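You operate a simulated robot arm through the tools that you are given. There is no shell and no other tool.

The job below is to be done with a simulated robot arm. You get a single attempt, and the scene is never put back.

JOB
Put two scoops of starch in the black tray and rake it level.
Fine: nothing is spilt; red scoop and small rake go back. Set down upright: red scoop, small rake.

It is judged by the outcome, as a careful person would: the job done as asked, and still so three seconds after it is handed in. It fails if anything else is knocked over, pushed out of place, dropped, spilled or broken.

ROBOT AND FRAMES
A 7-joint arm with a two-finger parallel gripper, fixed in place. Base frame: the origin is on the floor under the middle of its stand, x ahead of it, y to its left, z up; the work surface is at about z = 0.72. Lengths are in m, angles in rad, forces in N, time in s.
With the tool pointing down near the work surface it reaches from about 0.16 to 0.68 m from the base axis. Its first joint turns from -1.152 to 1.152 rad. Payload 2.4 kg.
The tool frame sits at the grasp point between the pads (the TCP): z along the fingers, y along the line on which they close. The tips reach 0.03 m beyond it. Largest opening 0.094 m; finger width 0.028, thickness 0.01; the body of the gripper, 0.05 by 0.096 m, starts 0.055 m behind the TCP.
Orientation is told as [roll, pitch, yaw] about the base's x, y, z axes, in that order, counted from this pose: with the fingers straight down and closing along the base's y, the tool's x points along the base's -x, its y along +y and its z along -z.

CONTROLS
- The arm moves only by the tool move_arm. Its argument "targets" is a list of rows, each a list of 3 entries, a list of its own where there are three numbers: the shift along the tool's x, y, z in units of 250 mm (1.0 is 250 mm), then the turn, a rotation vector about the tool's x, y, z in units of 60 degrees (1.0 is 60 degrees), then the opening, from 0 (shut) to 1 (fully open). In form: [[[dx, dy, dz], [ax, ay, az], claw], ...]. A call has 1 to 20 rows; each row is the pose to reach, as a shift and turn from the pose commanded when the call began, along the tool's axes at that moment. A call with a number of a shift or a turn outside -1 to 1 is refused whole. Each row takes 0.2 s and may step no farther than 0.05 m and 0.15 rad from the row before; otherwise, or with a gripper value out of range, the whole call is refused. Where a pose cannot be reached the arm comes as near as it can. A force on the tool above 40 N (or 10 N above the force at the start of the call, whichever is more), or a blocked arm, ends the call early, and 0.2 s more pass. Each finger travels about 0.153 m/s and halts on what it meets, pressing with about 28 N; the grip force reading is that of the motor and also rises with nothing between the fingers. The clock runs only during rows and for 0.2 s after the last one: add rows that repeat a pose to give the fingers time. It gives the time, the measured TCP pose, the force on the tool (base axes), the opening and the grip force at its end, in the units of the frame above (readings bear some noise), with the torque about the TCP (base axes, N m) and any sound that the robot's microphone picked up.
- Cameras (640 x 400 px; columns grow to the right, rows downward): "scene" is fixed at [0.0345, 0.4662, 1.4545]; the picture's right is [-0.81, -0.59, 0.00], its down [-0.29, 0.39, -0.87] and it looks along [0.51, -0.71, -0.49] (base axes); focal length 354 px, centre (320, 200). "wrist" rides on the gripper at [0.076, 0.014, -0.103] in the tool frame; the picture's right is [-0.18, 0.98, 0.00], its down [-0.75, -0.14, -0.64] and it looks along [-0.63, -0.12, 0.77] (tool axes); focal length 243 px, centre (320, 200). There is no depth. A picture from a camera that has moved, and an enlarged one, comes with that camera's place and axes in the base frame and with its lens.
- snapshot(camera): a new picture of that camera. No time passes.
- inspect(camera, box): a new picture of the part [left, top, right, bottom] of that camera's present view, enlarged. No time passes.
- hand_in(): hands the job in; it is judged then, once.

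Nothing tells you positions but the pictures and the camera data. Unless the task says otherwise, let go and move clear before handing in.

The tools are called after "Request:" as name(argument=value, ...) on one line, values as JSON. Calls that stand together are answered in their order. move_arm: Moves the arm, as the interface text tells. Its arguments: {"type":"object","properties":{"targets":{"type":"array","items":{"type":"array"}}},"required":["targets"]} The other tools are called the same way: snapshot (camera) takes a picture; inspect (camera, box) takes an enlarged picture of a part of a camera's view; hand_in () hands the job in.

At the start:

```text
time_s: 0.0
tool_pos: [0.2878, -0.1962, 1.0977]
tcp_rot: [-0.001, 0.0, 0.0]
wrist_force: [0.0, -0.2, 0.7]
wrist_torque: [-0.01, 0.0, 0.0]
grip_width: 0.0939
finger_force: 0.0
```

scene: 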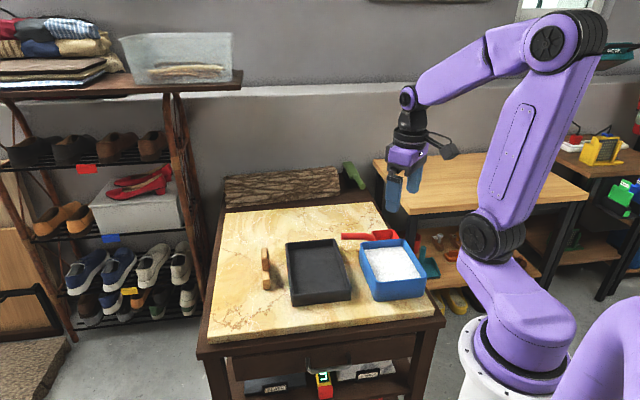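
wrist: 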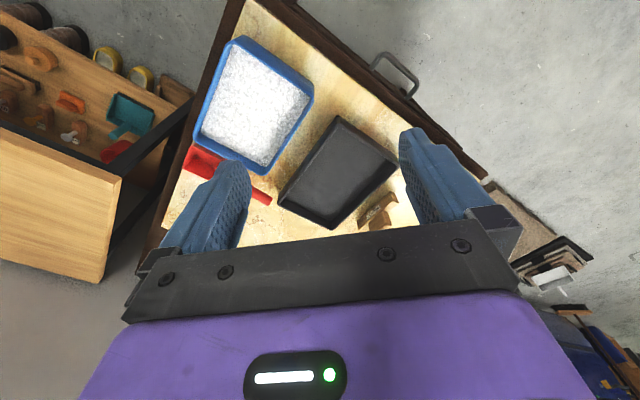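

I see a stone-topped table with a blue tub of white starch, a black tray, a red scoop beside the tub and a small wooden rake left of the tray. I'll look at close-ups first.

Request:
inspect(camera="scene", box=[220, 210, 440, 347])

Request:
inspect(camera="wrist", box=[150, 20, 430, 240])

Request:
inspect(camera="scene", box=[330, 220, 440, 310])

Request:
inspect(camera="scene", box=[235, 230, 355, 310])

```text
2.91 times, centred on (330, 278) of scene
camera zoom: at [0.0345, 0.4662, 1.4545], right [-0.81, -0.59, 0.0], down [-0.29, 0.39, -0.87], along [0.51, -0.71, -0.49], focal length 1030 px, centre (291, -28)
```

zoom: 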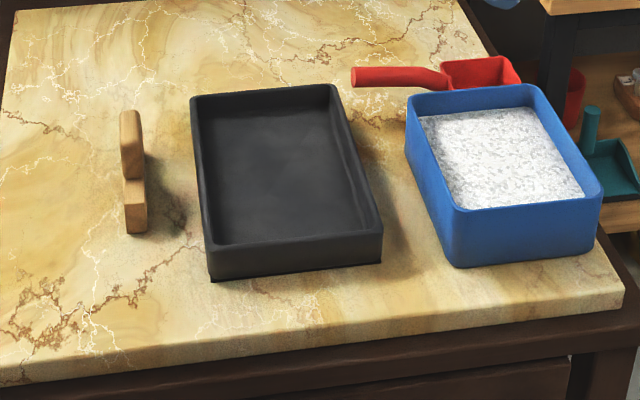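

```text
1.82 times, centred on (290, 130) of wrist
camera zoom: at [0.2135, -0.1821, 1.1996], right [0.18, 0.98, 0.0], down [0.75, -0.14, 0.64], along [0.63, -0.12, -0.77], focal length 441 px, centre (374, 327)
```

zoom: 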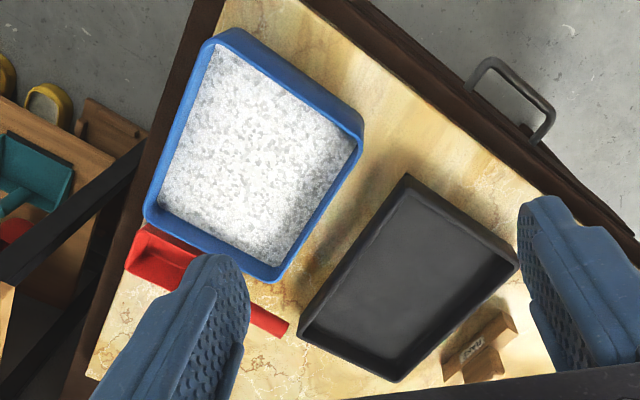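

```text
4.44 times, centred on (385, 265) of scene
camera zoom: at [0.0345, 0.4662, 1.4545], right [-0.81, -0.59, 0.0], down [-0.29, 0.39, -0.87], along [0.51, -0.71, -0.49], focal length 1574 px, centre (31, -89)
```

zoom: 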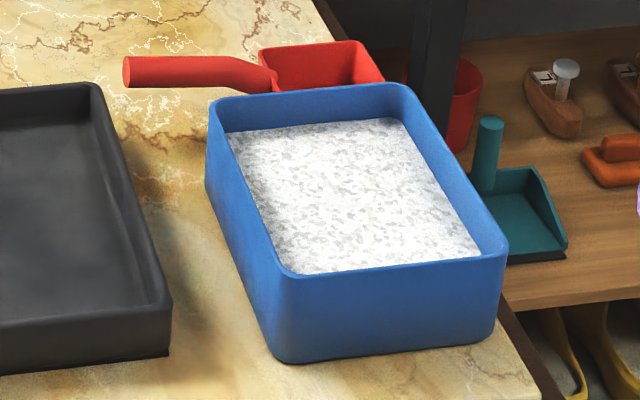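

```text
5.00 times, centred on (295, 270) of scene
camera zoom: at [0.0345, 0.4662, 1.4545], right [-0.81, -0.59, 0.0], down [-0.29, 0.39, -0.87], along [0.51, -0.71, -0.49], focal length 1770 px, centre (445, -150)
```

zoom: 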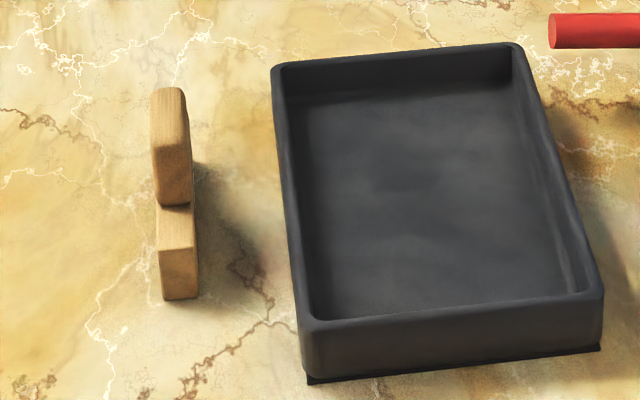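

The tub (about x 0.35, y -0.32), tray (about 0.54, -0.21), scoop (about 0.49, -0.44) and rake (near 0.62, -0.09) all sit turned about 45°. I'll turn the wrist so its camera looks toward the scoop for a better view.

Request:
move_arm(targets=[[[-0.02, -0.016, 0.03], [0, 0, 0.125], 1], [[-0.04, -0.032, 0.06], [0, 0, 0.25], 1], [[-0.06, -0.048, 0.1], [0, 0, 0.375], 1], [[-0.08, -0.064, 0.13], [0, 0, 0.5], 1], [[-0.1, -0.08, 0.17], [0, 0, 0.625], 1], [[-0.128, -0.096, 0.2], [0, 0, 0.75], 1]])

Request:
snapshot(camera="wrist")

```text
time_s: 1.4
tool_pos: [0.322, -0.2201, 1.049]
tcp_rot: [0.0, 0.0, -0.79]
wrist_force: [0.3, 0.0, -0.8]
wrist_torque: [-0.01, 0.01, 0.0]
grip_width: 0.0938
finger_force: 0.0
```

```text
taken
camera wrist: at [0.2789, -0.1571, 1.1497], right [0.83, 0.56, 0.0], down [0.43, -0.63, 0.64], along [0.36, -0.53, -0.77], focal length 243 px, centre (320, 200)
```

wrist: 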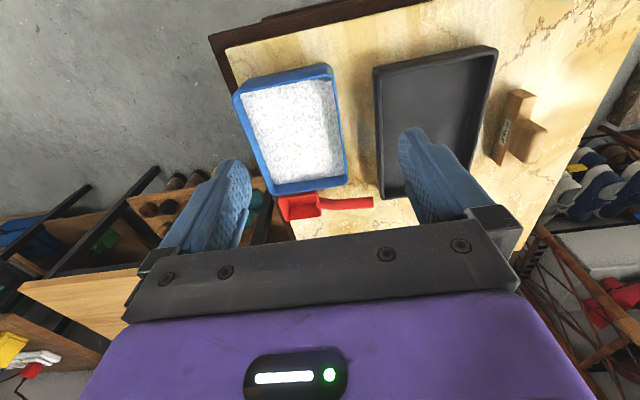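

Request:
inspect(camera="wrist", box=[220, 50, 400, 230])

Request:
inspect(camera="wrist", box=[265, 170, 385, 245])

Request:
inspect(camera="wrist", box=[360, 40, 560, 220])

```text
2.22 times, centred on (310, 140) of wrist
camera zoom: at [0.2789, -0.1571, 1.1497], right [0.83, 0.56, 0.0], down [0.43, -0.63, 0.64], along [0.36, -0.53, -0.77], focal length 539 px, centre (342, 333)
```

zoom: 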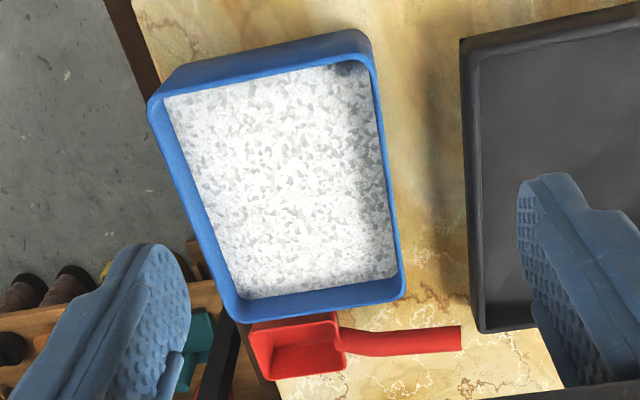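

```text
5.33 times, centred on (325, 208) of wrist
camera zoom: at [0.2789, -0.1571, 1.1497], right [0.83, 0.56, 0.0], down [0.43, -0.63, 0.64], along [0.36, -0.53, -0.77], focal length 1294 px, centre (293, 160)
```

zoom: 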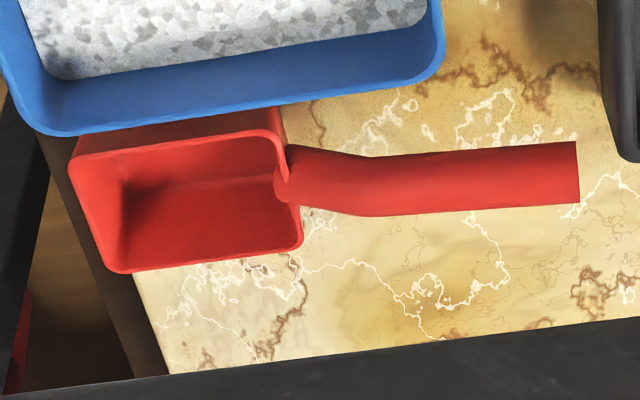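

```text
2.22 times, centred on (460, 130) of wrist
camera zoom: at [0.2789, -0.1571, 1.1497], right [0.83, 0.56, 0.0], down [0.43, -0.63, 0.64], along [0.36, -0.53, -0.77], focal length 539 px, centre (9, 356)
```

zoom: 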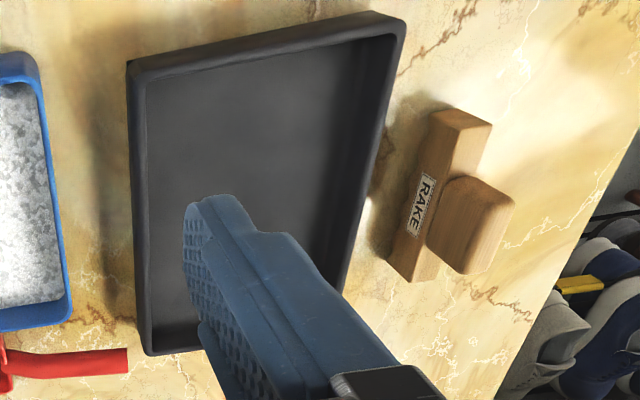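

The scoop bucket touches close to the tub's back side with its handle toward the tray; the rake is a bar with an upright grip block. I'll enlarge more to measure the rake and scoop.

Request:
inspect(camera="wrist", box=[470, 70, 570, 180])

Request:
inspect(camera="scene", box=[250, 235, 290, 300])

Request:
inspect(camera="scene", box=[335, 222, 405, 262])

```text
3.64 times, centred on (520, 125) of wrist
camera zoom: at [0.2789, -0.1571, 1.1497], right [0.83, 0.56, 0.0], down [0.43, -0.63, 0.64], along [0.36, -0.53, -0.77], focal length 882 px, centre (-407, 473)
```

zoom: 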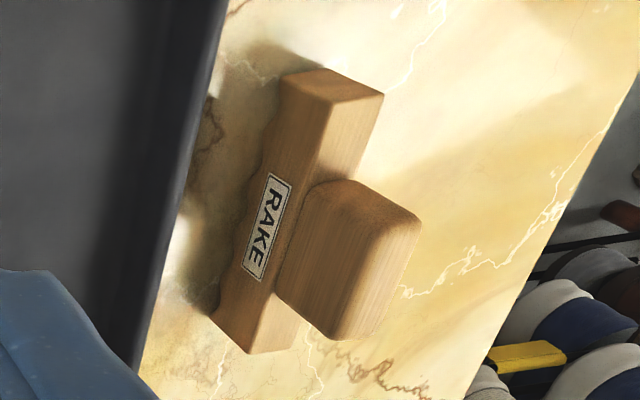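

```text
6.15 times, centred on (270, 268) of scene
camera zoom: at [0.0345, 0.4662, 1.4545], right [-0.81, -0.59, 0.0], down [-0.29, 0.39, -0.87], along [0.51, -0.71, -0.49], focal length 2179 px, centre (628, -215)
```

zoom: 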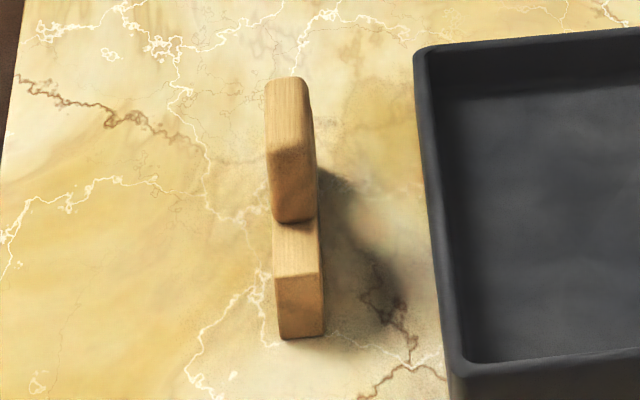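

```text
9.14 times, centred on (370, 242) of scene
camera zoom: at [0.0345, 0.4662, 1.4545], right [-0.81, -0.59, 0.0], down [-0.29, 0.39, -0.87], along [0.51, -0.71, -0.49], focal length 3237 px, centre (-137, -184)
```

zoom: 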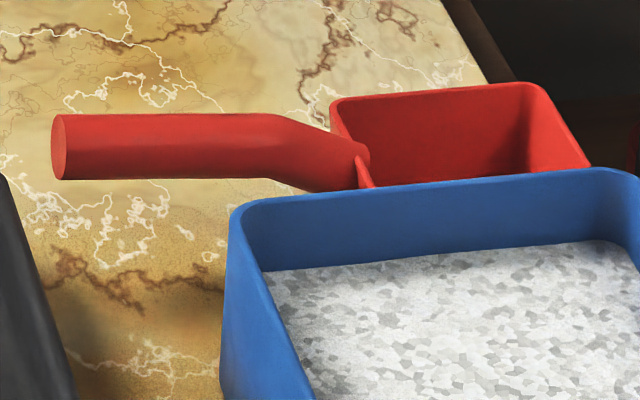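

I have estimates: scoop handle at z≈0.775 running at 45°, tub rim z≈0.80, starch surface z≈0.775, and rake grip at about (0.664, -0.117). Before touching anything I'll test, high over the tray with the gripper empty, whether the arm can tilt far enough to pour.

Request:
move_arm(targets=[[[-0.1, 0.11, 0.07], [0, 0, 0], 1], [[-0.2, 0.22, 0.14], [0, 0, 0], 1], [[-0.3, 0.33, 0.21], [0, 0, 0], 1], [[-0.39, 0.44, 0.28], [0, 0, 0], 1], [[-0.48, 0.55, 0.34], [0, 0, 0], 1], [[-0.58, 0.653, 0.396], [0, 0, 0], 1], [[-0.58, 0.653, 0.396], [0, -0.125, 0], 1], [[-0.58, 0.653, 0.396], [0, -0.25, 0], 1], [[-0.58, 0.653, 0.396], [0, -0.375, 0], 1], [[-0.58, 0.653, 0.396], [0, -0.5, 0], 1], [[-0.58, 0.653, 0.396], [0, -0.625, 0], 1], [[-0.58, 0.653, 0.396], [0, -0.75, 0], 1], [[-0.58, 0.653, 0.396], [0, -0.875, 0], 1], [[-0.58, 0.653, 0.396], [0, -1, 0], 1]])

Request:
snapshot(camera="scene")

Request:
snapshot(camera="wrist")

```text
time_s: 4.4
tool_pos: [0.539, -0.2063, 0.9481]
tcp_rot: [0.003, -1.051, -0.789]
wrist_force: [0.0, -1.1, 0.4]
wrist_torque: [-0.02, 0.03, -0.01]
grip_width: 0.0941
finger_force: 0.0
```

```text
taken
```

scene: 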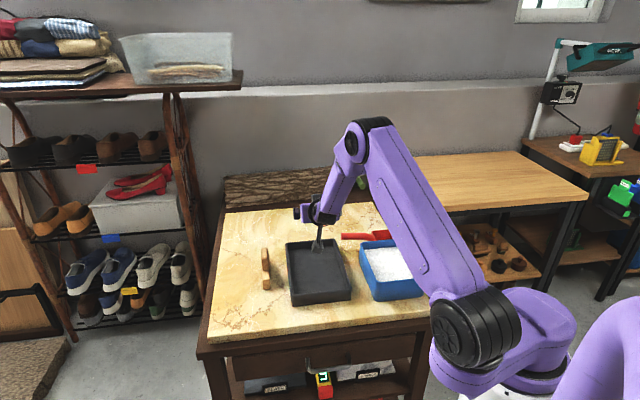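

```text
taken
camera wrist: at [0.4599, -0.1078, 0.933], right [0.76, 0.63, 0.16], down [-0.23, 0.03, 0.97], along [0.61, -0.78, 0.16], focal length 243 px, centre (320, 200)
```

wrist: 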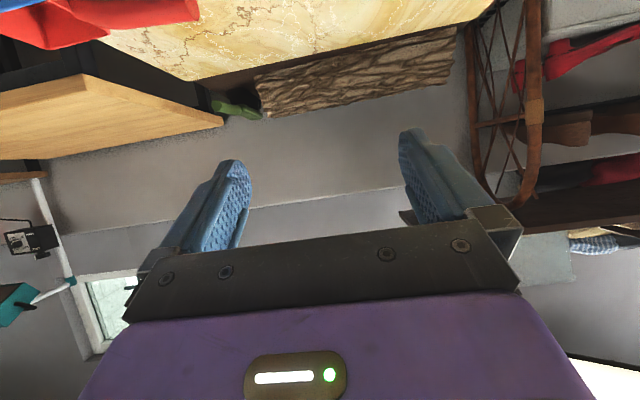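

The 60° tilt is reached exactly. I'll test going on to 90° and 120°, raised a little for clearance.

Request:
move_arm(targets=[[[0, 0, 0], [0, -0.125, 0], 1], [[0, 0, 0], [0, -0.25, 0], 1], [[0, 0, 0], [0, -0.375, 0], 1], [[0, 0, 0], [0, -0.5, 0], 1]])

Request:
move_arm(targets=[[[0, 0, 0], [0, -0.125, 0], 1], [[0, 0, 0], [0, -0.25, 0], 1], [[0, 0, 0], [0, -0.375, 0], 1], [[0, 0, 0], [0, -0.5, 0], 1]])

Request:
snapshot(camera="scene")

```text
time_s: 5.4
tool_pos: [0.5534, -0.2053, 0.9527]
tcp_rot: [-1.614, -1.553, 0.82]
wrist_force: [-0.5, -0.4, -0.2]
wrist_torque: [-0.03, 0.0, -0.01]
grip_width: 0.0939
finger_force: 0.1
out of reach, approached as far as the arm can: row 3, 4
```

```text
time_s: 6.4
tool_pos: [0.5596, -0.1958, 0.9511]
tcp_rot: [3.136, -1.046, 2.352]
wrist_force: [0.3, -0.4, 0.7]
wrist_torque: [0.03, 0.01, -0.01]
grip_width: 0.0938
finger_force: 0.0
out of reach, approached as far as the arm can: row 1, 2, 3, 4
```

```text
taken
```

scene: 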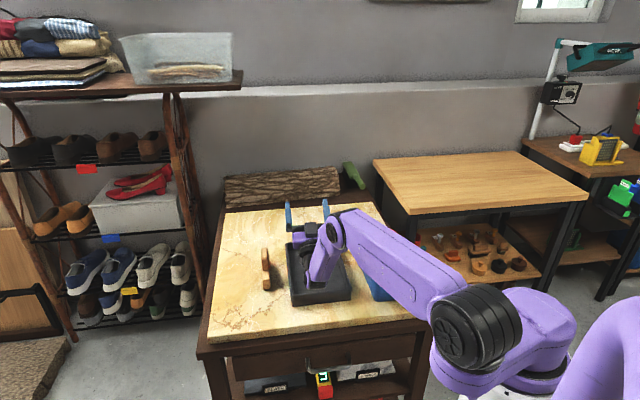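

The arm can tilt to 120°, with about 2 cm of position error at that spot, so a pour is feasible closer in. Now I'll tilt back upright.

Request:
move_arm(targets=[[[0, 0, 0], [0, 0.125, 0], 1], [[0, 0, 0], [0, 0.25, 0], 1], [[0, 0, 0], [0, 0.375, 0], 1], [[0, 0, 0], [0, 0.5, 0], 1], [[0, 0, 0], [0, 0.625, 0], 1], [[0, 0, 0], [0, 0.75, 0], 1], [[0, 0, 0], [0, 0.875, 0], 1], [[0, 0, 0], [0, 1, 0], 1]])

Request:
move_arm(targets=[[[0, 0, 0], [0, 0.125, 0], 1], [[0, 0, 0], [0, 0.25, 0], 1], [[0, 0, 0], [0, 0.375, 0], 1], [[0, 0, 0], [0, 0.5, 0], 1], [[0, 0, 0], [0, 0.625, 0], 1], [[0, 0, 0], [0, 0.75, 0], 1], [[0, 0, 0], [0, 0.875, 0], 1], [[0, 0, 0], [0, 1, 0], 1]])

```text
time_s: 8.2
tool_pos: [0.5603, -0.1964, 0.9506]
tcp_rot: [0.0, -1.045, -0.785]
wrist_force: [-0.2, 0.4, -0.3]
wrist_torque: [-0.02, 0.01, -0.02]
grip_width: 0.0938
finger_force: 0.0
out of reach, approached as far as the arm can: row 1, 2, 3
```

```text
time_s: 10.0
tool_pos: [0.5595, -0.1967, 0.9505]
tcp_rot: [0.0, 0.002, -0.783]
wrist_force: [-0.2, -0.6, -0.3]
wrist_torque: [-0.01, -0.02, 0.02]
grip_width: 0.094
finger_force: 0.1
```

Upright again. Now I'll move above the scoop handle at about (0.52, -0.389) and turn the gripper to yaw +45° so the fingers close across the handle.

Request:
move_arm(targets=[[[-0.054, -0.082, 0], [0, 0, -0.125], 1], [[-0.108, -0.165, 0], [0, 0, -0.25], 1], [[-0.162, -0.247, 0], [0, 0, -0.375], 1], [[-0.216, -0.33, 0], [0, 0, -0.5], 1], [[-0.27, -0.412, 0], [0, 0, -0.625], 1], [[-0.325, -0.494, 0], [0, 0, -0.75], 1], [[-0.379, -0.577, 0], [0, 0, -0.875], 1], [[-0.433, -0.659, 0], [0, 0, -1], 1]])

Request:
move_arm(targets=[[[0, 0, 0], [0, 0, -0.125], 1], [[0, 0, 0], [0, 0, -0.25], 1], [[0, 0, 0], [0, 0, -0.375], 1], [[0, 0, 0], [0, 0, -0.5], 0.8]])

Request:
snapshot(camera="wrist")

Request:
snapshot(camera="scene")

```text
time_s: 11.8
tool_pos: [0.5202, -0.3901, 0.9517]
tcp_rot: [0.0, 0.001, 0.264]
wrist_force: [-0.2, 0.5, 0.2]
wrist_torque: [0.03, 0.02, 0.01]
grip_width: 0.0937
finger_force: 0.1
```

```text
time_s: 12.8
tool_pos: [0.5211, -0.3898, 0.9518]
tcp_rot: [-0.002, 0.0, 0.787]
wrist_force: [0.2, -0.3, 0.2]
wrist_torque: [0.02, 0.01, -0.03]
grip_width: 0.075
finger_force: 0.0
```

```text
taken
camera wrist: at [0.4574, -0.4345, 1.0539], right [-0.57, 0.82, 0.0], down [0.63, 0.43, 0.64], along [0.53, 0.36, -0.77], focal length 243 px, centre (320, 200)
```

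wrist: 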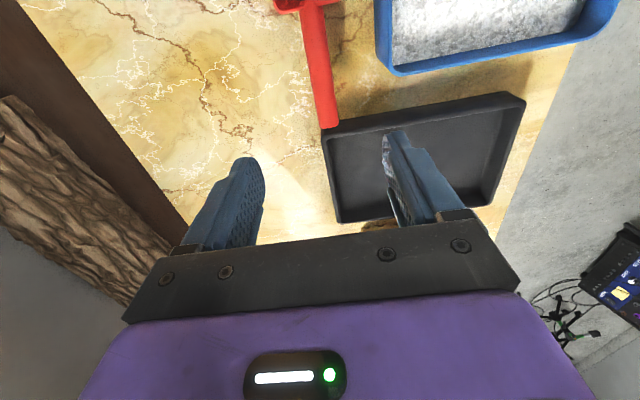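

```text
taken
```

scene: 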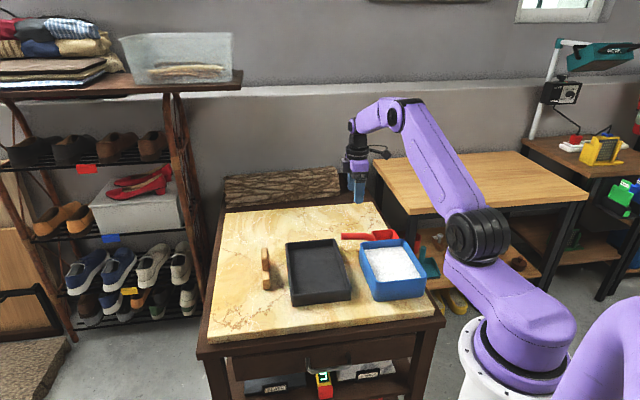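

Request:
inspect(camera="wrist", box=[260, 0, 400, 140])

Request:
inspect(camera="wrist", box=[310, 60, 540, 230])

```text
2.86 times, centred on (330, 70) of wrist
camera zoom: at [0.4574, -0.4345, 1.0539], right [-0.57, 0.82, 0.0], down [0.63, 0.43, 0.64], along [0.53, 0.36, -0.77], focal length 693 px, centre (291, 571)
```

zoom: 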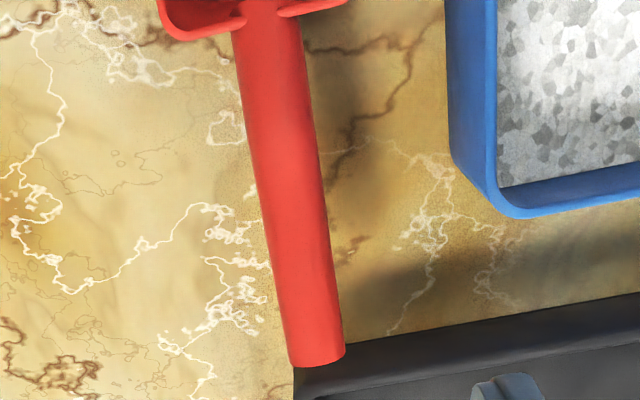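

```text
2.35 times, centred on (425, 145) of wrist
camera zoom: at [0.4574, -0.4345, 1.0539], right [-0.57, 0.82, 0.0], down [0.63, 0.43, 0.64], along [0.53, 0.36, -0.77], focal length 571 px, centre (73, 329)
```

zoom: 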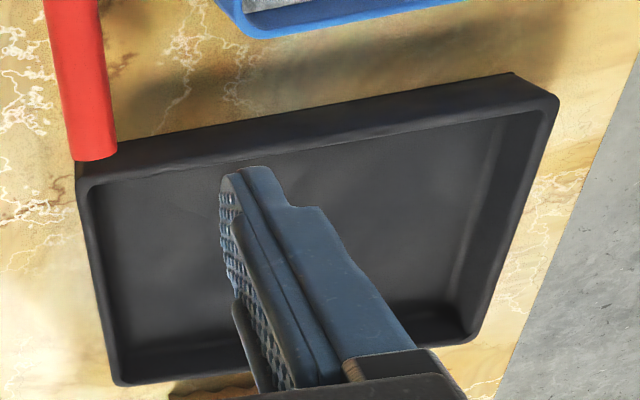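

The handle axis is confirmed at 45° with its end at about (0.548, -0.358). I'll narrow the opening and descend to just above the handle, then check.

Request:
move_arm(targets=[[[-0.005, 0.015, 0.1], [0, 0, 0], 0.65], [[-0.005, 0.015, 0.2], [0, 0, 0], 0.65], [[-0.005, 0.015, 0.3], [0, 0, 0], 0.65], [[-0.005, 0.015, 0.4], [0, 0, 0], 0.65], [[-0.005, 0.015, 0.5], [0, 0, 0], 0.65], [[-0.005, 0.015, 0.5], [0, 0, 0], 0.65]])

Request:
snapshot(camera="wrist")

Request:
inspect(camera="scene", box=[320, 180, 440, 270])

```text
time_s: 14.2
tool_pos: [0.519, -0.386, 0.8272]
tcp_rot: [0.0, -0.001, 0.784]
wrist_force: [-0.4, 0.8, 0.2]
wrist_torque: [0.03, 0.03, -0.01]
grip_width: 0.0609
finger_force: 0.0
```

```text
taken
camera wrist: at [0.4561, -0.4308, 0.9296], right [-0.56, 0.83, 0.0], down [0.63, 0.43, 0.64], along [0.53, 0.36, -0.77], focal length 243 px, centre (320, 200)
```

wrist: 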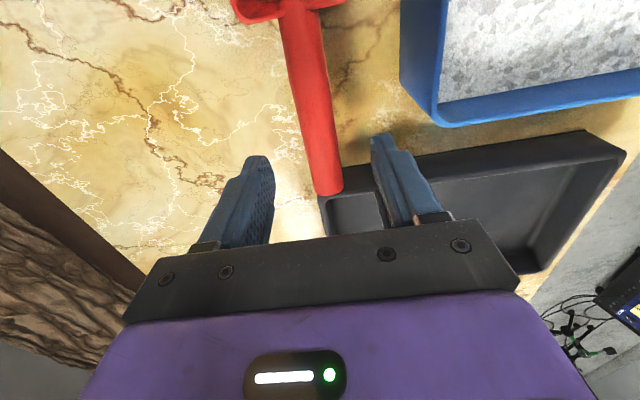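

```text
4.44 times, centred on (380, 225) of scene
camera zoom: at [0.0345, 0.4662, 1.4545], right [-0.81, -0.59, 0.0], down [-0.29, 0.39, -0.87], along [0.51, -0.71, -0.49], focal length 1574 px, centre (53, 89)
```

zoom: 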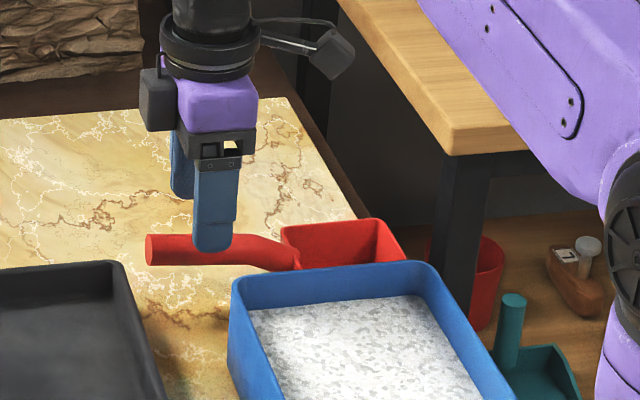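

Well aligned over the handle. Descending to grasp height (z≈0.775) and closing.

Request:
move_arm(targets=[[[0, 0, 0.07], [0, 0, 0], 0.65], [[0, 0, 0.14], [0, 0, 0], 0.65], [[0, 0, 0.205], [0, 0, 0], 0.65], [[0, 0, 0.205], [0, 0, 0], 0.4], [[0, 0, 0.205], [0, 0, 0], 0.2], [[0, 0, 0.205], [0, 0, 0], 0.0], [[0, 0, 0.205], [0, 0, 0], 0.0], [[0, 0, 0.205], [0, 0, 0], 0.0]])

Request:
inspect(camera="scene", box=[320, 180, 440, 270])

Request:
snapshot(camera="wrist")

```text
time_s: 16.0
tool_pos: [0.5198, -0.3855, 0.7761]
tcp_rot: [-0.001, 0.0, 0.786]
wrist_force: [-0.3, -0.2, 0.0]
wrist_torque: [0.01, -0.06, -0.01]
grip_width: 0.0271
finger_force: 27.7
```

```text
4.44 times, centred on (380, 225) of scene
camera zoom: at [0.0345, 0.4662, 1.4545], right [-0.81, -0.59, 0.0], down [-0.29, 0.39, -0.87], along [0.51, -0.71, -0.49], focal length 1574 px, centre (53, 89)
```

zoom: 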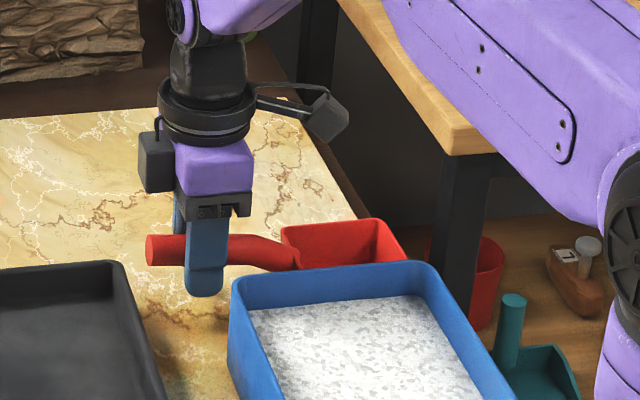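

```text
taken
camera wrist: at [0.4554, -0.4301, 0.8787], right [-0.56, 0.83, 0.0], down [0.63, 0.43, 0.64], along [0.53, 0.36, -0.77], focal length 243 px, centre (320, 200)
```

wrist: 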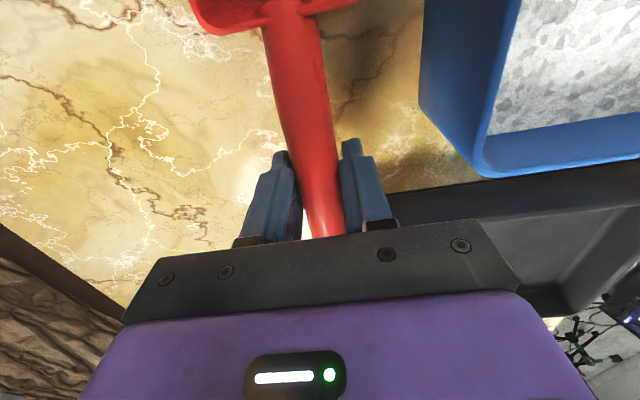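

Gripped (27 mm width). Lifting straight up and checking that the scoop stays level in the grip.

Request:
move_arm(targets=[[[0, 0, -0.04], [0, 0, 0], 0], [[0, 0, -0.12], [0, 0, 0], 0], [[0, 0, -0.22], [0, 0, 0], 0], [[0, 0, -0.34], [0, 0, 0], 0], [[0, 0, -0.46], [0, 0, 0], 0], [[0, 0, -0.58], [0, 0, 0], 0], [[0, 0, -0.7], [0, 0, 0], 0]])

Request:
snapshot(camera="scene")

Request:
snapshot(camera="wrist")

```text
time_s: 17.6
tool_pos: [0.5177, -0.3851, 0.9505]
tcp_rot: [0.0, 0.001, 0.786]
wrist_force: [-1.0, 0.3, 0.7]
wrist_torque: [0.02, -0.01, 0.04]
grip_width: 0.0
finger_force: 27.6
```

```text
taken
```

scene: 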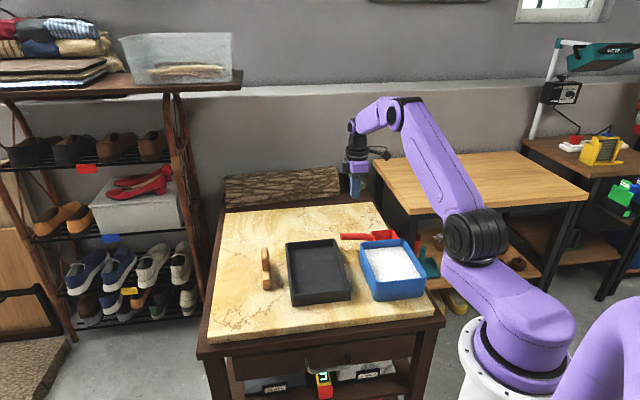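

```text
taken
camera wrist: at [0.4554, -0.43, 1.053], right [-0.56, 0.83, 0.0], down [0.63, 0.43, 0.64], along [0.53, 0.36, -0.77], focal length 243 px, centre (320, 200)
```

wrist: 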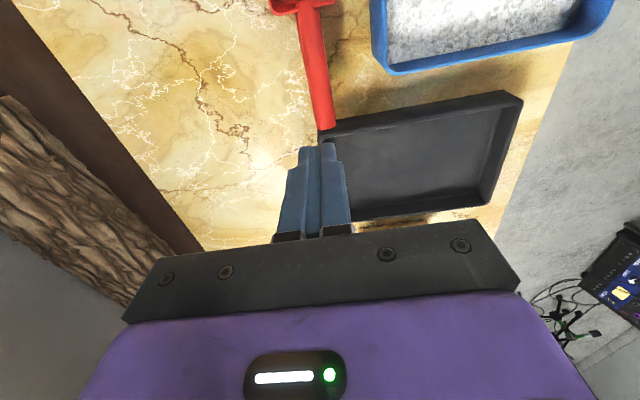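

The fingers came up empty: the scoop stayed on the table, so the grip slipped off. I'll look closely to see whether the scoop moved and why.

Request:
inspect(camera="wrist", box=[260, 0, 400, 140])

Request:
inspect(camera="scene", box=[335, 222, 405, 262])

```text
2.86 times, centred on (330, 70) of wrist
camera zoom: at [0.4554, -0.43, 1.053], right [-0.56, 0.83, 0.0], down [0.63, 0.43, 0.64], along [0.53, 0.36, -0.77], focal length 693 px, centre (291, 571)
```

zoom: 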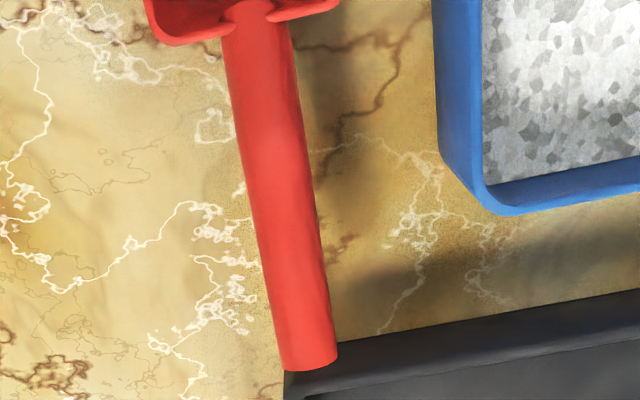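

```text
9.14 times, centred on (370, 242) of scene
camera zoom: at [0.0345, 0.4662, 1.4545], right [-0.81, -0.59, 0.0], down [-0.29, 0.39, -0.87], along [0.51, -0.71, -0.49], focal length 3237 px, centre (-137, -184)
```

zoom: 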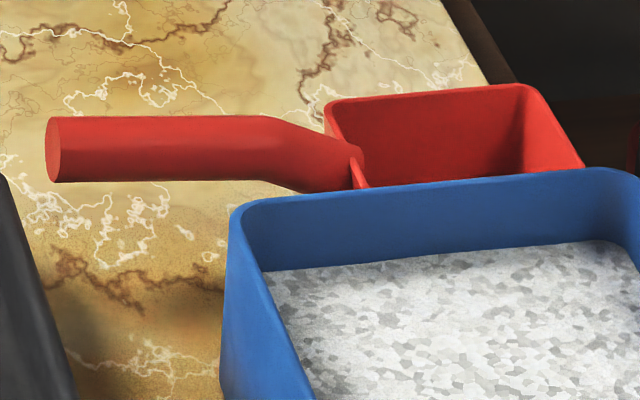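

The scoop only shifted by a couple of millimetres and is still upright. I'll go back down slightly lower, grip again, and lift in tiny steps while watching the readings.

Request:
move_arm(targets=[[[0, 0, 0.1], [0, 0, 0], 0.65], [[0, 0, 0.2], [0, 0, 0], 0.65], [[0, 0, 0.3], [0, 0, 0], 0.65], [[0, 0, 0.4], [0, 0, 0], 0.65], [[0, 0, 0.5], [0, 0, 0], 0.65], [[0, 0, 0.6], [0, 0, 0], 0.65], [[0, 0, 0.68], [0, 0, 0], 0.65], [[0, 0, 0.73], [0, 0, 0], 0.65], [[0, 0, 0.73], [0, 0, 0], 0.3], [[0, 0, 0.73], [0, 0, 0], 0], [[0, 0, 0.73], [0, 0, 0], 0], [[0, 0, 0.73], [0, 0, 0], 0], [[0, 0, 0.73], [0, 0, 0], 0]])

Request:
inspect(camera="wrist", box=[230, 0, 410, 250])

Request:
inspect(camera="scene", box=[335, 212, 405, 262])

```text
time_s: 20.4
tool_pos: [0.5192, -0.3853, 0.7668]
tcp_rot: [0.0, 0.001, 0.785]
wrist_force: [0.2, 0.8, -0.1]
wrist_torque: [0.05, -0.07, -0.01]
grip_width: 0.0275
finger_force: 27.8
```

```text
1.60 times, centred on (320, 125) of wrist
camera zoom: at [0.4556, -0.4314, 0.8693], right [-0.56, 0.83, 0.0], down [0.63, 0.43, 0.64], along [0.53, 0.36, -0.77], focal length 388 px, centre (320, 320)
```

zoom: 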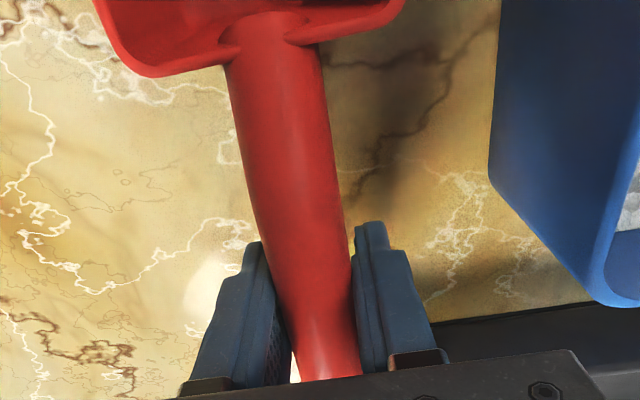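

```text
8.00 times, centred on (370, 237) of scene
camera zoom: at [0.0345, 0.4662, 1.4545], right [-0.81, -0.59, 0.0], down [-0.29, 0.39, -0.87], along [0.51, -0.71, -0.49], focal length 2832 px, centre (-80, -96)
```

zoom: 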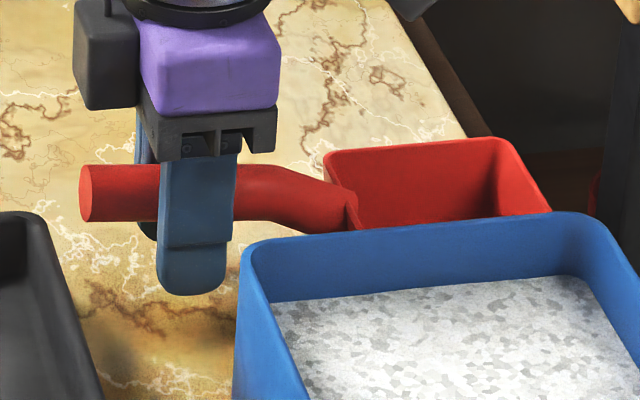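

Gripped at 27.5 mm again. Now lifting in small slow steps.

Request:
move_arm(targets=[[[0, 0, -0.004], [0, 0, 0], 0], [[0, 0, -0.008], [0, 0, 0], 0], [[0, 0, -0.012], [0, 0, 0], 0], [[0, 0, -0.016], [0, 0, 0], 0], [[0, 0, -0.02], [0, 0, 0], 0]])

Request:
inspect(camera="scene", box=[335, 212, 405, 262])

```text
time_s: 21.6
tool_pos: [0.5184, -0.3861, 0.773]
tcp_rot: [0.0, 0.0, 0.786]
wrist_force: [0.0, 0.0, -0.7]
wrist_torque: [0.04, 0.0, 0.02]
grip_width: 0.0276
finger_force: 28.0
```

```text
8.00 times, centred on (370, 237) of scene
camera zoom: at [0.0345, 0.4662, 1.4545], right [-0.81, -0.59, 0.0], down [-0.29, 0.39, -0.87], along [0.51, -0.71, -0.49], focal length 2832 px, centre (-80, -96)
```

zoom: 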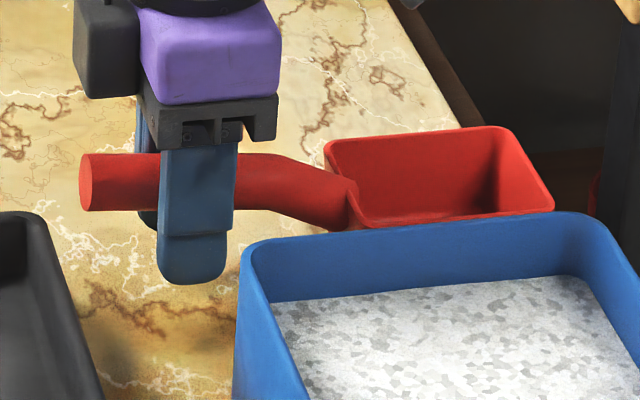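

The scoop is now rising level with the gripper. I'll continue slowly, ramping the speed gently.

Request:
move_arm(targets=[[[0, 0, -0.008], [0, 0, 0], 0], [[0, 0, -0.018], [0, 0, 0], 0], [[0, 0, -0.03], [0, 0, 0], 0], [[0, 0, -0.045], [0, 0, 0], 0], [[0, 0, -0.06], [0, 0, 0], 0], [[0, 0, -0.075], [0, 0, 0], 0], [[0, 0, -0.085], [0, 0, 0], 0], [[0, 0, -0.09], [0, 0, 0], 0]])

Request:
inspect(camera="scene", box=[335, 202, 405, 262])

```text
time_s: 23.4
tool_pos: [0.5181, -0.3866, 0.7956]
tcp_rot: [0.002, -0.001, 0.784]
wrist_force: [0.1, -0.3, -1.0]
wrist_torque: [0.06, -0.07, -0.02]
grip_width: 0.0275
finger_force: 27.7
```

```text
6.67 times, centred on (370, 232) of scene
camera zoom: at [0.0345, 0.4662, 1.4545], right [-0.81, -0.59, 0.0], down [-0.29, 0.39, -0.87], along [0.51, -0.71, -0.49], focal length 2360 px, centre (-13, -13)
```

zoom: 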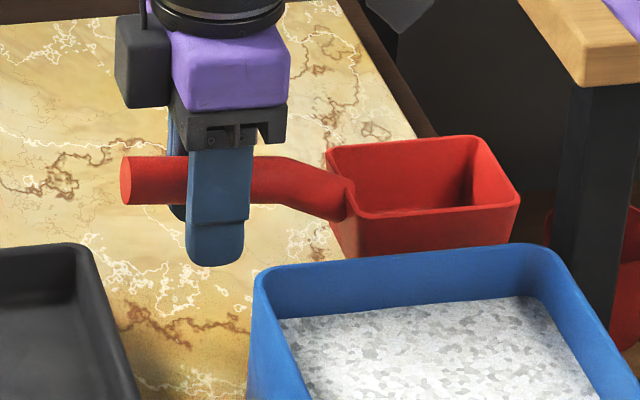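

The scoop is held level and clear. Lifting further at moderate speed.

Request:
move_arm(targets=[[[0, 0, -0.015], [0, 0, 0], 0], [[0, 0, -0.04], [0, 0, 0], 0], [[0, 0, -0.075], [0, 0, 0], 0], [[0, 0, -0.115], [0, 0, 0], 0], [[0, 0, -0.16], [0, 0, 0], 0], [[0, 0, -0.205], [0, 0, 0], 0], [[0, 0, -0.25], [0, 0, 0], 0], [[0, 0, -0.295], [0, 0, 0], 0], [[0, 0, -0.34], [0, 0, 0], 0], [[0, 0, -0.385], [0, 0, 0], 0], [[0, 0, -0.43], [0, 0, 0], 0], [[0, 0, -0.47], [0, 0, 0], 0], [[0, 0, -0.505], [0, 0, 0], 0], [[0, 0, -0.53], [0, 0, 0], 0], [[0, 0, -0.54], [0, 0, 0], 0]])

Request:
snapshot(camera="scene")

Request:
snapshot(camera="wrist")

Request:
inspect(camera="scene", box=[330, 150, 420, 230])

```text
time_s: 26.6
tool_pos: [0.519, -0.3871, 0.9305]
tcp_rot: [0.001, -0.001, 0.785]
wrist_force: [-0.2, 0.8, -0.9]
wrist_torque: [0.06, -0.08, -0.04]
grip_width: 0.0274
finger_force: 27.5
```

```text
taken
```

scene: 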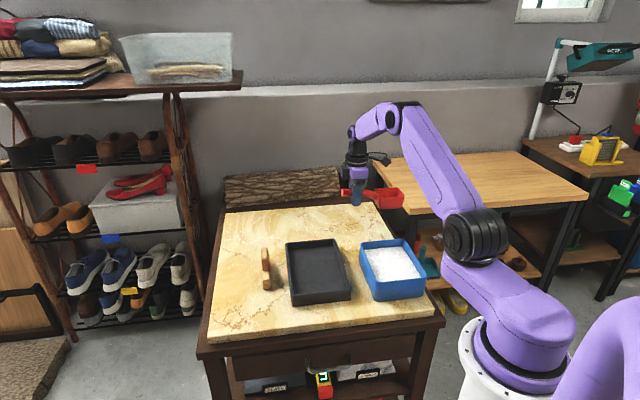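

```text
taken
camera wrist: at [0.4553, -0.431, 1.0333], right [-0.56, 0.83, 0.0], down [0.63, 0.43, 0.64], along [0.53, 0.36, -0.77], focal length 243 px, centre (320, 200)
```

wrist: 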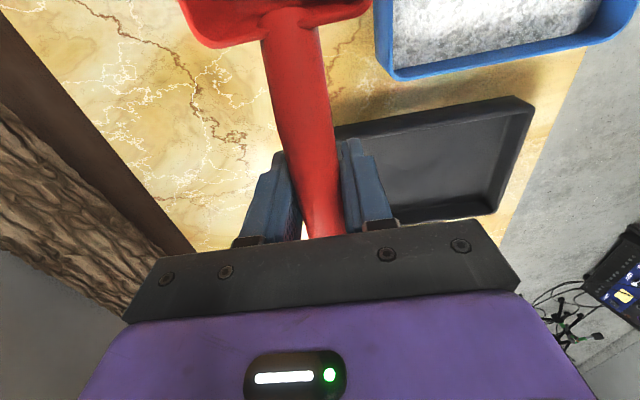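

```text
5.00 times, centred on (375, 190) of scene
camera zoom: at [0.0345, 0.4662, 1.4545], right [-0.81, -0.59, 0.0], down [-0.29, 0.39, -0.87], along [0.51, -0.71, -0.49], focal length 1770 px, centre (45, 250)
```

zoom: 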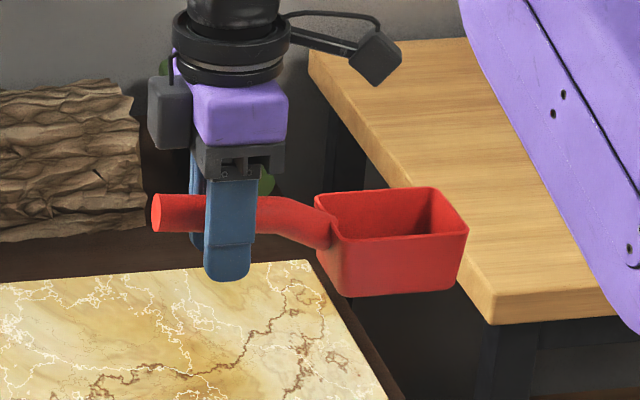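

The scoop hangs level: bucket about 8×6×4.3 cm with its lip ~15 cm from the grip. Next I'll turn to yaw -45° (lip toward the robot along the tub's long axis) and move over the tub.

Request:
move_arm(targets=[[[0.015, 0.023, -0.006], [0, 0, 0.05], 0], [[0.039, 0.06, -0.016], [0, 0, 0.13], 0], [[0.069, 0.106, -0.028], [0, 0, 0.23], 0], [[0.105, 0.162, -0.042], [0, 0, 0.35], 0], [[0.141, 0.217, -0.056], [0, 0, 0.47], 0], [[0.178, 0.273, -0.071], [0, 0, 0.59], 0], [[0.214, 0.328, -0.085], [0, 0, 0.71], 0], [[0.25, 0.383, -0.1], [0, 0, 0.83], 0], [[0.28, 0.43, -0.112], [0, 0, 0.93], 0], [[0.301, 0.462, -0.12], [0, 0, 1.0], 0]])

Request:
move_arm(targets=[[[0, 0, 0], [0, 0, 0.06], 0], [[0, 0, 0], [0, 0, 0.16], 0], [[0, 0, 0], [0, 0, 0.27], 0], [[0, 0, 0], [0, 0, 0.38], 0], [[0, 0, 0], [0, 0, 0.46], 0], [[0, 0, 0], [0, 0, 0.5], 0]])

Request:
snapshot(camera="scene")

Request:
inspect(camera="scene", box=[330, 150, 450, 310])

```text
time_s: 28.8
tool_pos: [0.3841, -0.3577, 0.9602]
tcp_rot: [-0.001, 0.0, -0.264]
wrist_force: [0.7, -0.2, -0.9]
wrist_torque: [-0.04, -0.08, -0.03]
grip_width: 0.0272
finger_force: 27.9
```

```text
time_s: 30.2
tool_pos: [0.3827, -0.3568, 0.9605]
tcp_rot: [0.0, 0.0, -0.786]
wrist_force: [-0.8, 1.0, -0.6]
wrist_torque: [-0.07, -0.08, 0.03]
grip_width: 0.0273
finger_force: 27.7
```

```text
taken
```

scene: 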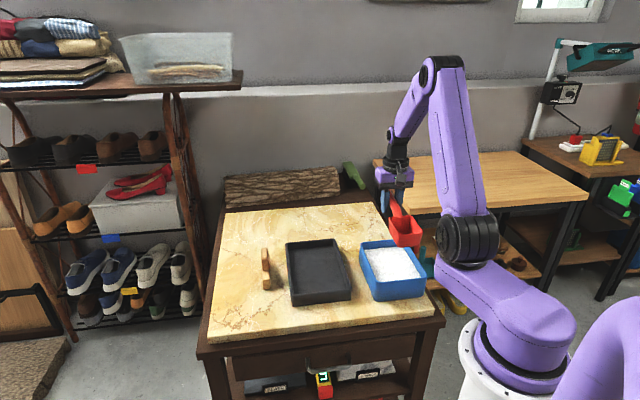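

```text
2.50 times, centred on (390, 230) of scene
camera zoom: at [0.0345, 0.4662, 1.4545], right [-0.81, -0.59, 0.0], down [-0.29, 0.39, -0.87], along [0.51, -0.71, -0.49], focal length 885 px, centre (145, 125)
```

zoom: 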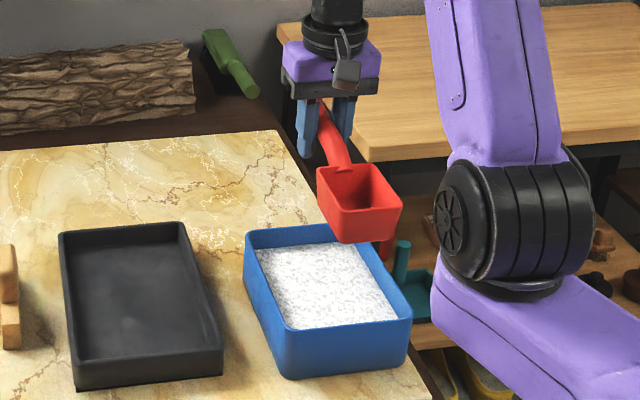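

The scoop is lined up over the tub. Now I tilt the lip down to 60°, then 75°, above the starch.

Request:
move_arm(targets=[[[0, 0, 0], [0, -0.05, 0], 0], [[0, 0, 0], [0, -0.15, 0], 0], [[0, 0, 0], [0, -0.26, 0], 0], [[0, 0, 0], [0, -0.37, 0], 0], [[0, 0, 0], [0, -0.48, 0], 0], [[0, 0, 0], [0, -0.59, 0], 0], [[0, 0, 0], [0, -0.7, 0], 0], [[0, 0, 0], [0, -0.81, 0], 0], [[0, 0, 0], [0, -0.92, 0], 0], [[0, 0, 0], [0, -1.0, 0], 0]])

Request:
inspect(camera="scene", box=[330, 150, 450, 310])

```text
time_s: 32.4
tool_pos: [0.3834, -0.358, 0.9603]
tcp_rot: [0.002, -1.048, -0.788]
wrist_force: [0.2, -0.2, -0.7]
wrist_torque: [0.01, -0.02, -0.03]
grip_width: 0.0273
finger_force: 27.8
```

```text
2.50 times, centred on (390, 230) of scene
camera zoom: at [0.0345, 0.4662, 1.4545], right [-0.81, -0.59, 0.0], down [-0.29, 0.39, -0.87], along [0.51, -0.71, -0.49], focal length 885 px, centre (145, 125)
```

zoom: 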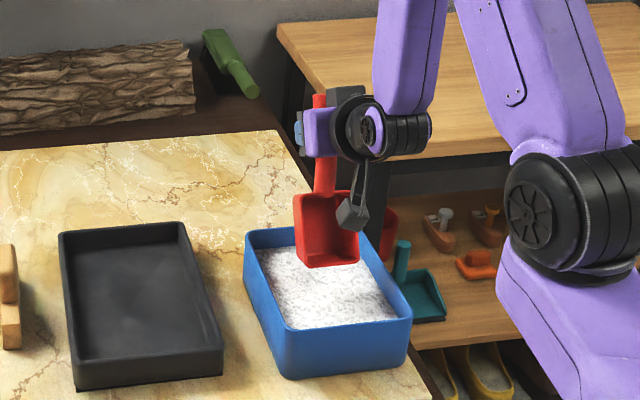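

The view is clear and the bucket is inside the tub's outline. Next: tilt to 70° and plunge slowly into the starch near the far wall, staying ~1.3 cm off the tub floor.

Request:
move_arm(targets=[[[-0.009, 0, 0.015], [0, -0.083, 0], 0], [[-0.018, 0, 0.031], [0, -0.167, 0], 0], [[0.015, 0, 0.05], [0, -0.167, 0], 0], [[0.048, 0, 0.069], [0, -0.167, 0], 0], [[0.081, 0, 0.088], [0, -0.167, 0], 0], [[0.115, 0, 0.108], [0, -0.167, 0], 0], [[0.148, 0, 0.127], [0, -0.167, 0], 0], [[0.181, 0, 0.146], [0, -0.167, 0], 0], [[0.214, 0, 0.165], [0, -0.167, 0], 0]])

Request:
inspect(camera="scene", box=[330, 150, 450, 310])

```text
time_s: 34.4
tool_pos: [0.3904, -0.3619, 0.8946]
tcp_rot: [0.0, -1.224, -0.786]
wrist_force: [0.1, -0.1, -0.4]
wrist_torque: [0.0, 0.01, 0.02]
grip_width: 0.0273
finger_force: 28.3
```

```text
2.50 times, centred on (390, 230) of scene
camera zoom: at [0.0345, 0.4662, 1.4545], right [-0.81, -0.59, 0.0], down [-0.29, 0.39, -0.87], along [0.51, -0.71, -0.49], focal length 885 px, centre (145, 125)
```

zoom: 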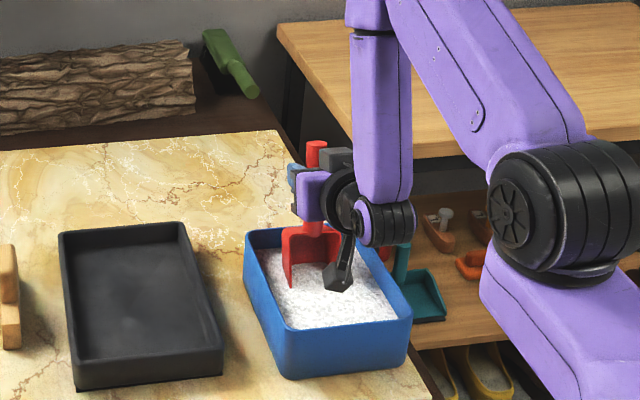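

The lip is well into the starch with no resistance. Let me zoom in before sweeping.

Request:
inspect(camera="scene", box=[360, 200, 430, 300])

Request:
snapshot(camera="wrist")

```text
4.00 times, centred on (395, 250) of scene
camera zoom: at [0.0345, 0.4662, 1.4545], right [-0.81, -0.59, 0.0], down [-0.29, 0.39, -0.87], along [0.51, -0.71, -0.49], focal length 1416 px, centre (20, 0)
```

zoom: 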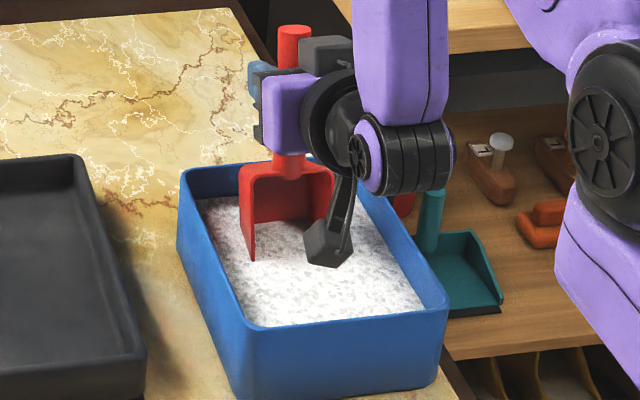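

```text
taken
camera wrist: at [0.3145, -0.2672, 0.8574], right [0.74, 0.65, 0.17], down [-0.34, 0.15, 0.93], along [0.58, -0.75, 0.33], focal length 243 px, centre (320, 200)
```

wrist: 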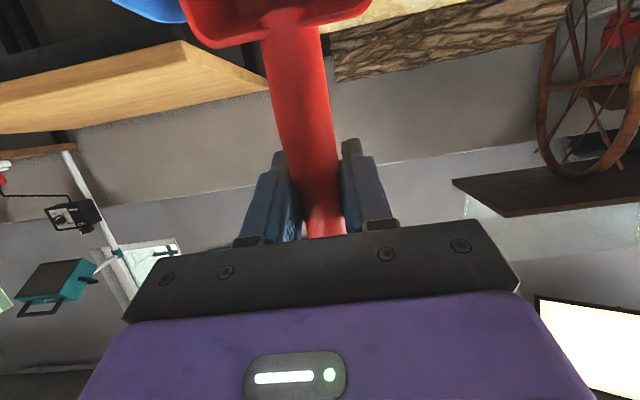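

The lip is buried as planned. Now I'll sweep forward ~7 cm, then curl the scoop up toward level while rising, all inside the tub.

Request:
move_arm(targets=[[[0.013, 0, -0.037], [0, 0, 0], 0], [[0.027, 0, -0.073], [0, 0, 0], 0], [[0.04, 0, -0.11], [0, 0, 0], 0], [[0.053, 0, -0.146], [0, 0, 0], 0], [[0.066, 0, -0.183], [0, 0, 0], 0], [[0.08, 0, -0.219], [0, 0, 0], 0], [[0.093, 0, -0.256], [0, 0, 0], 0], [[0.089, 0, -0.216], [0, 0.083, 0], 0], [[0.085, 0, -0.176], [0, 0.167, 0], 0], [[0.08, 0, -0.136], [0, 0.25, 0], 0], [[0.076, 0, -0.096], [0, 0.333, 0], 0], [[0.085, 0, -0.058], [0, 0.417, 0], 0], [[0.093, 0, -0.021], [0, 0.5, 0], 0], [[0.102, 0, 0.017], [0, 0.583, 0], 0], [[0.11, 0, 0.055], [0, 0.667, 0], 0], [[0.087, 0, 0.073], [0, 0.75, 0], 0], [[0.064, 0, 0.09], [0, 0.833, 0], 0], [[0.04, 0, 0.108], [0, 0.917, 0], 0], [[0.017, 0, 0.125], [0, 1.0, 0], 0]])

Request:
inspect(camera="scene", box=[330, 150, 450, 310])

Request:
inspect(camera="scene", box=[360, 220, 430, 300])

```text
time_s: 38.4
tool_pos: [0.4095, -0.3833, 0.8795]
tcp_rot: [0.001, -0.173, -0.786]
wrist_force: [0.0, 0.1, -1.7]
wrist_torque: [-0.08, -0.12, -0.01]
grip_width: 0.0272
finger_force: 27.9
```

```text
2.50 times, centred on (390, 230) of scene
camera zoom: at [0.0345, 0.4662, 1.4545], right [-0.81, -0.59, 0.0], down [-0.29, 0.39, -0.87], along [0.51, -0.71, -0.49], focal length 885 px, centre (145, 125)
```

zoom: 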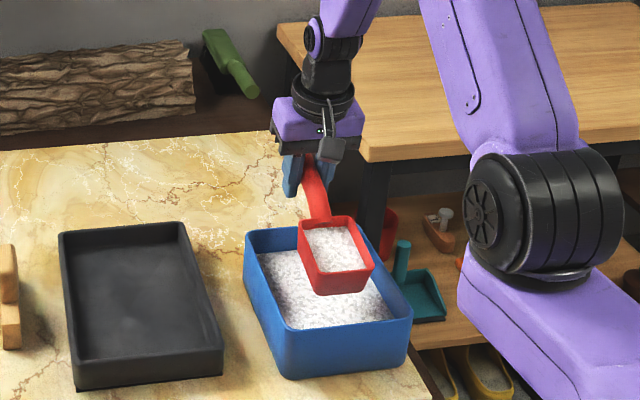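

```text
5.00 times, centred on (395, 260) of scene
camera zoom: at [0.0345, 0.4662, 1.4545], right [-0.81, -0.59, 0.0], down [-0.29, 0.39, -0.87], along [0.51, -0.71, -0.49], focal length 1770 px, centre (-55, -100)
```

zoom: 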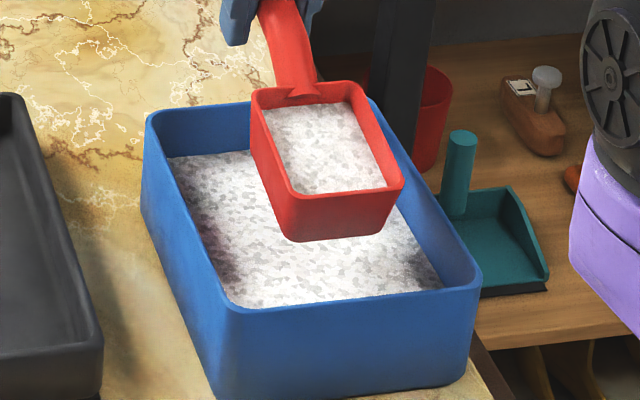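

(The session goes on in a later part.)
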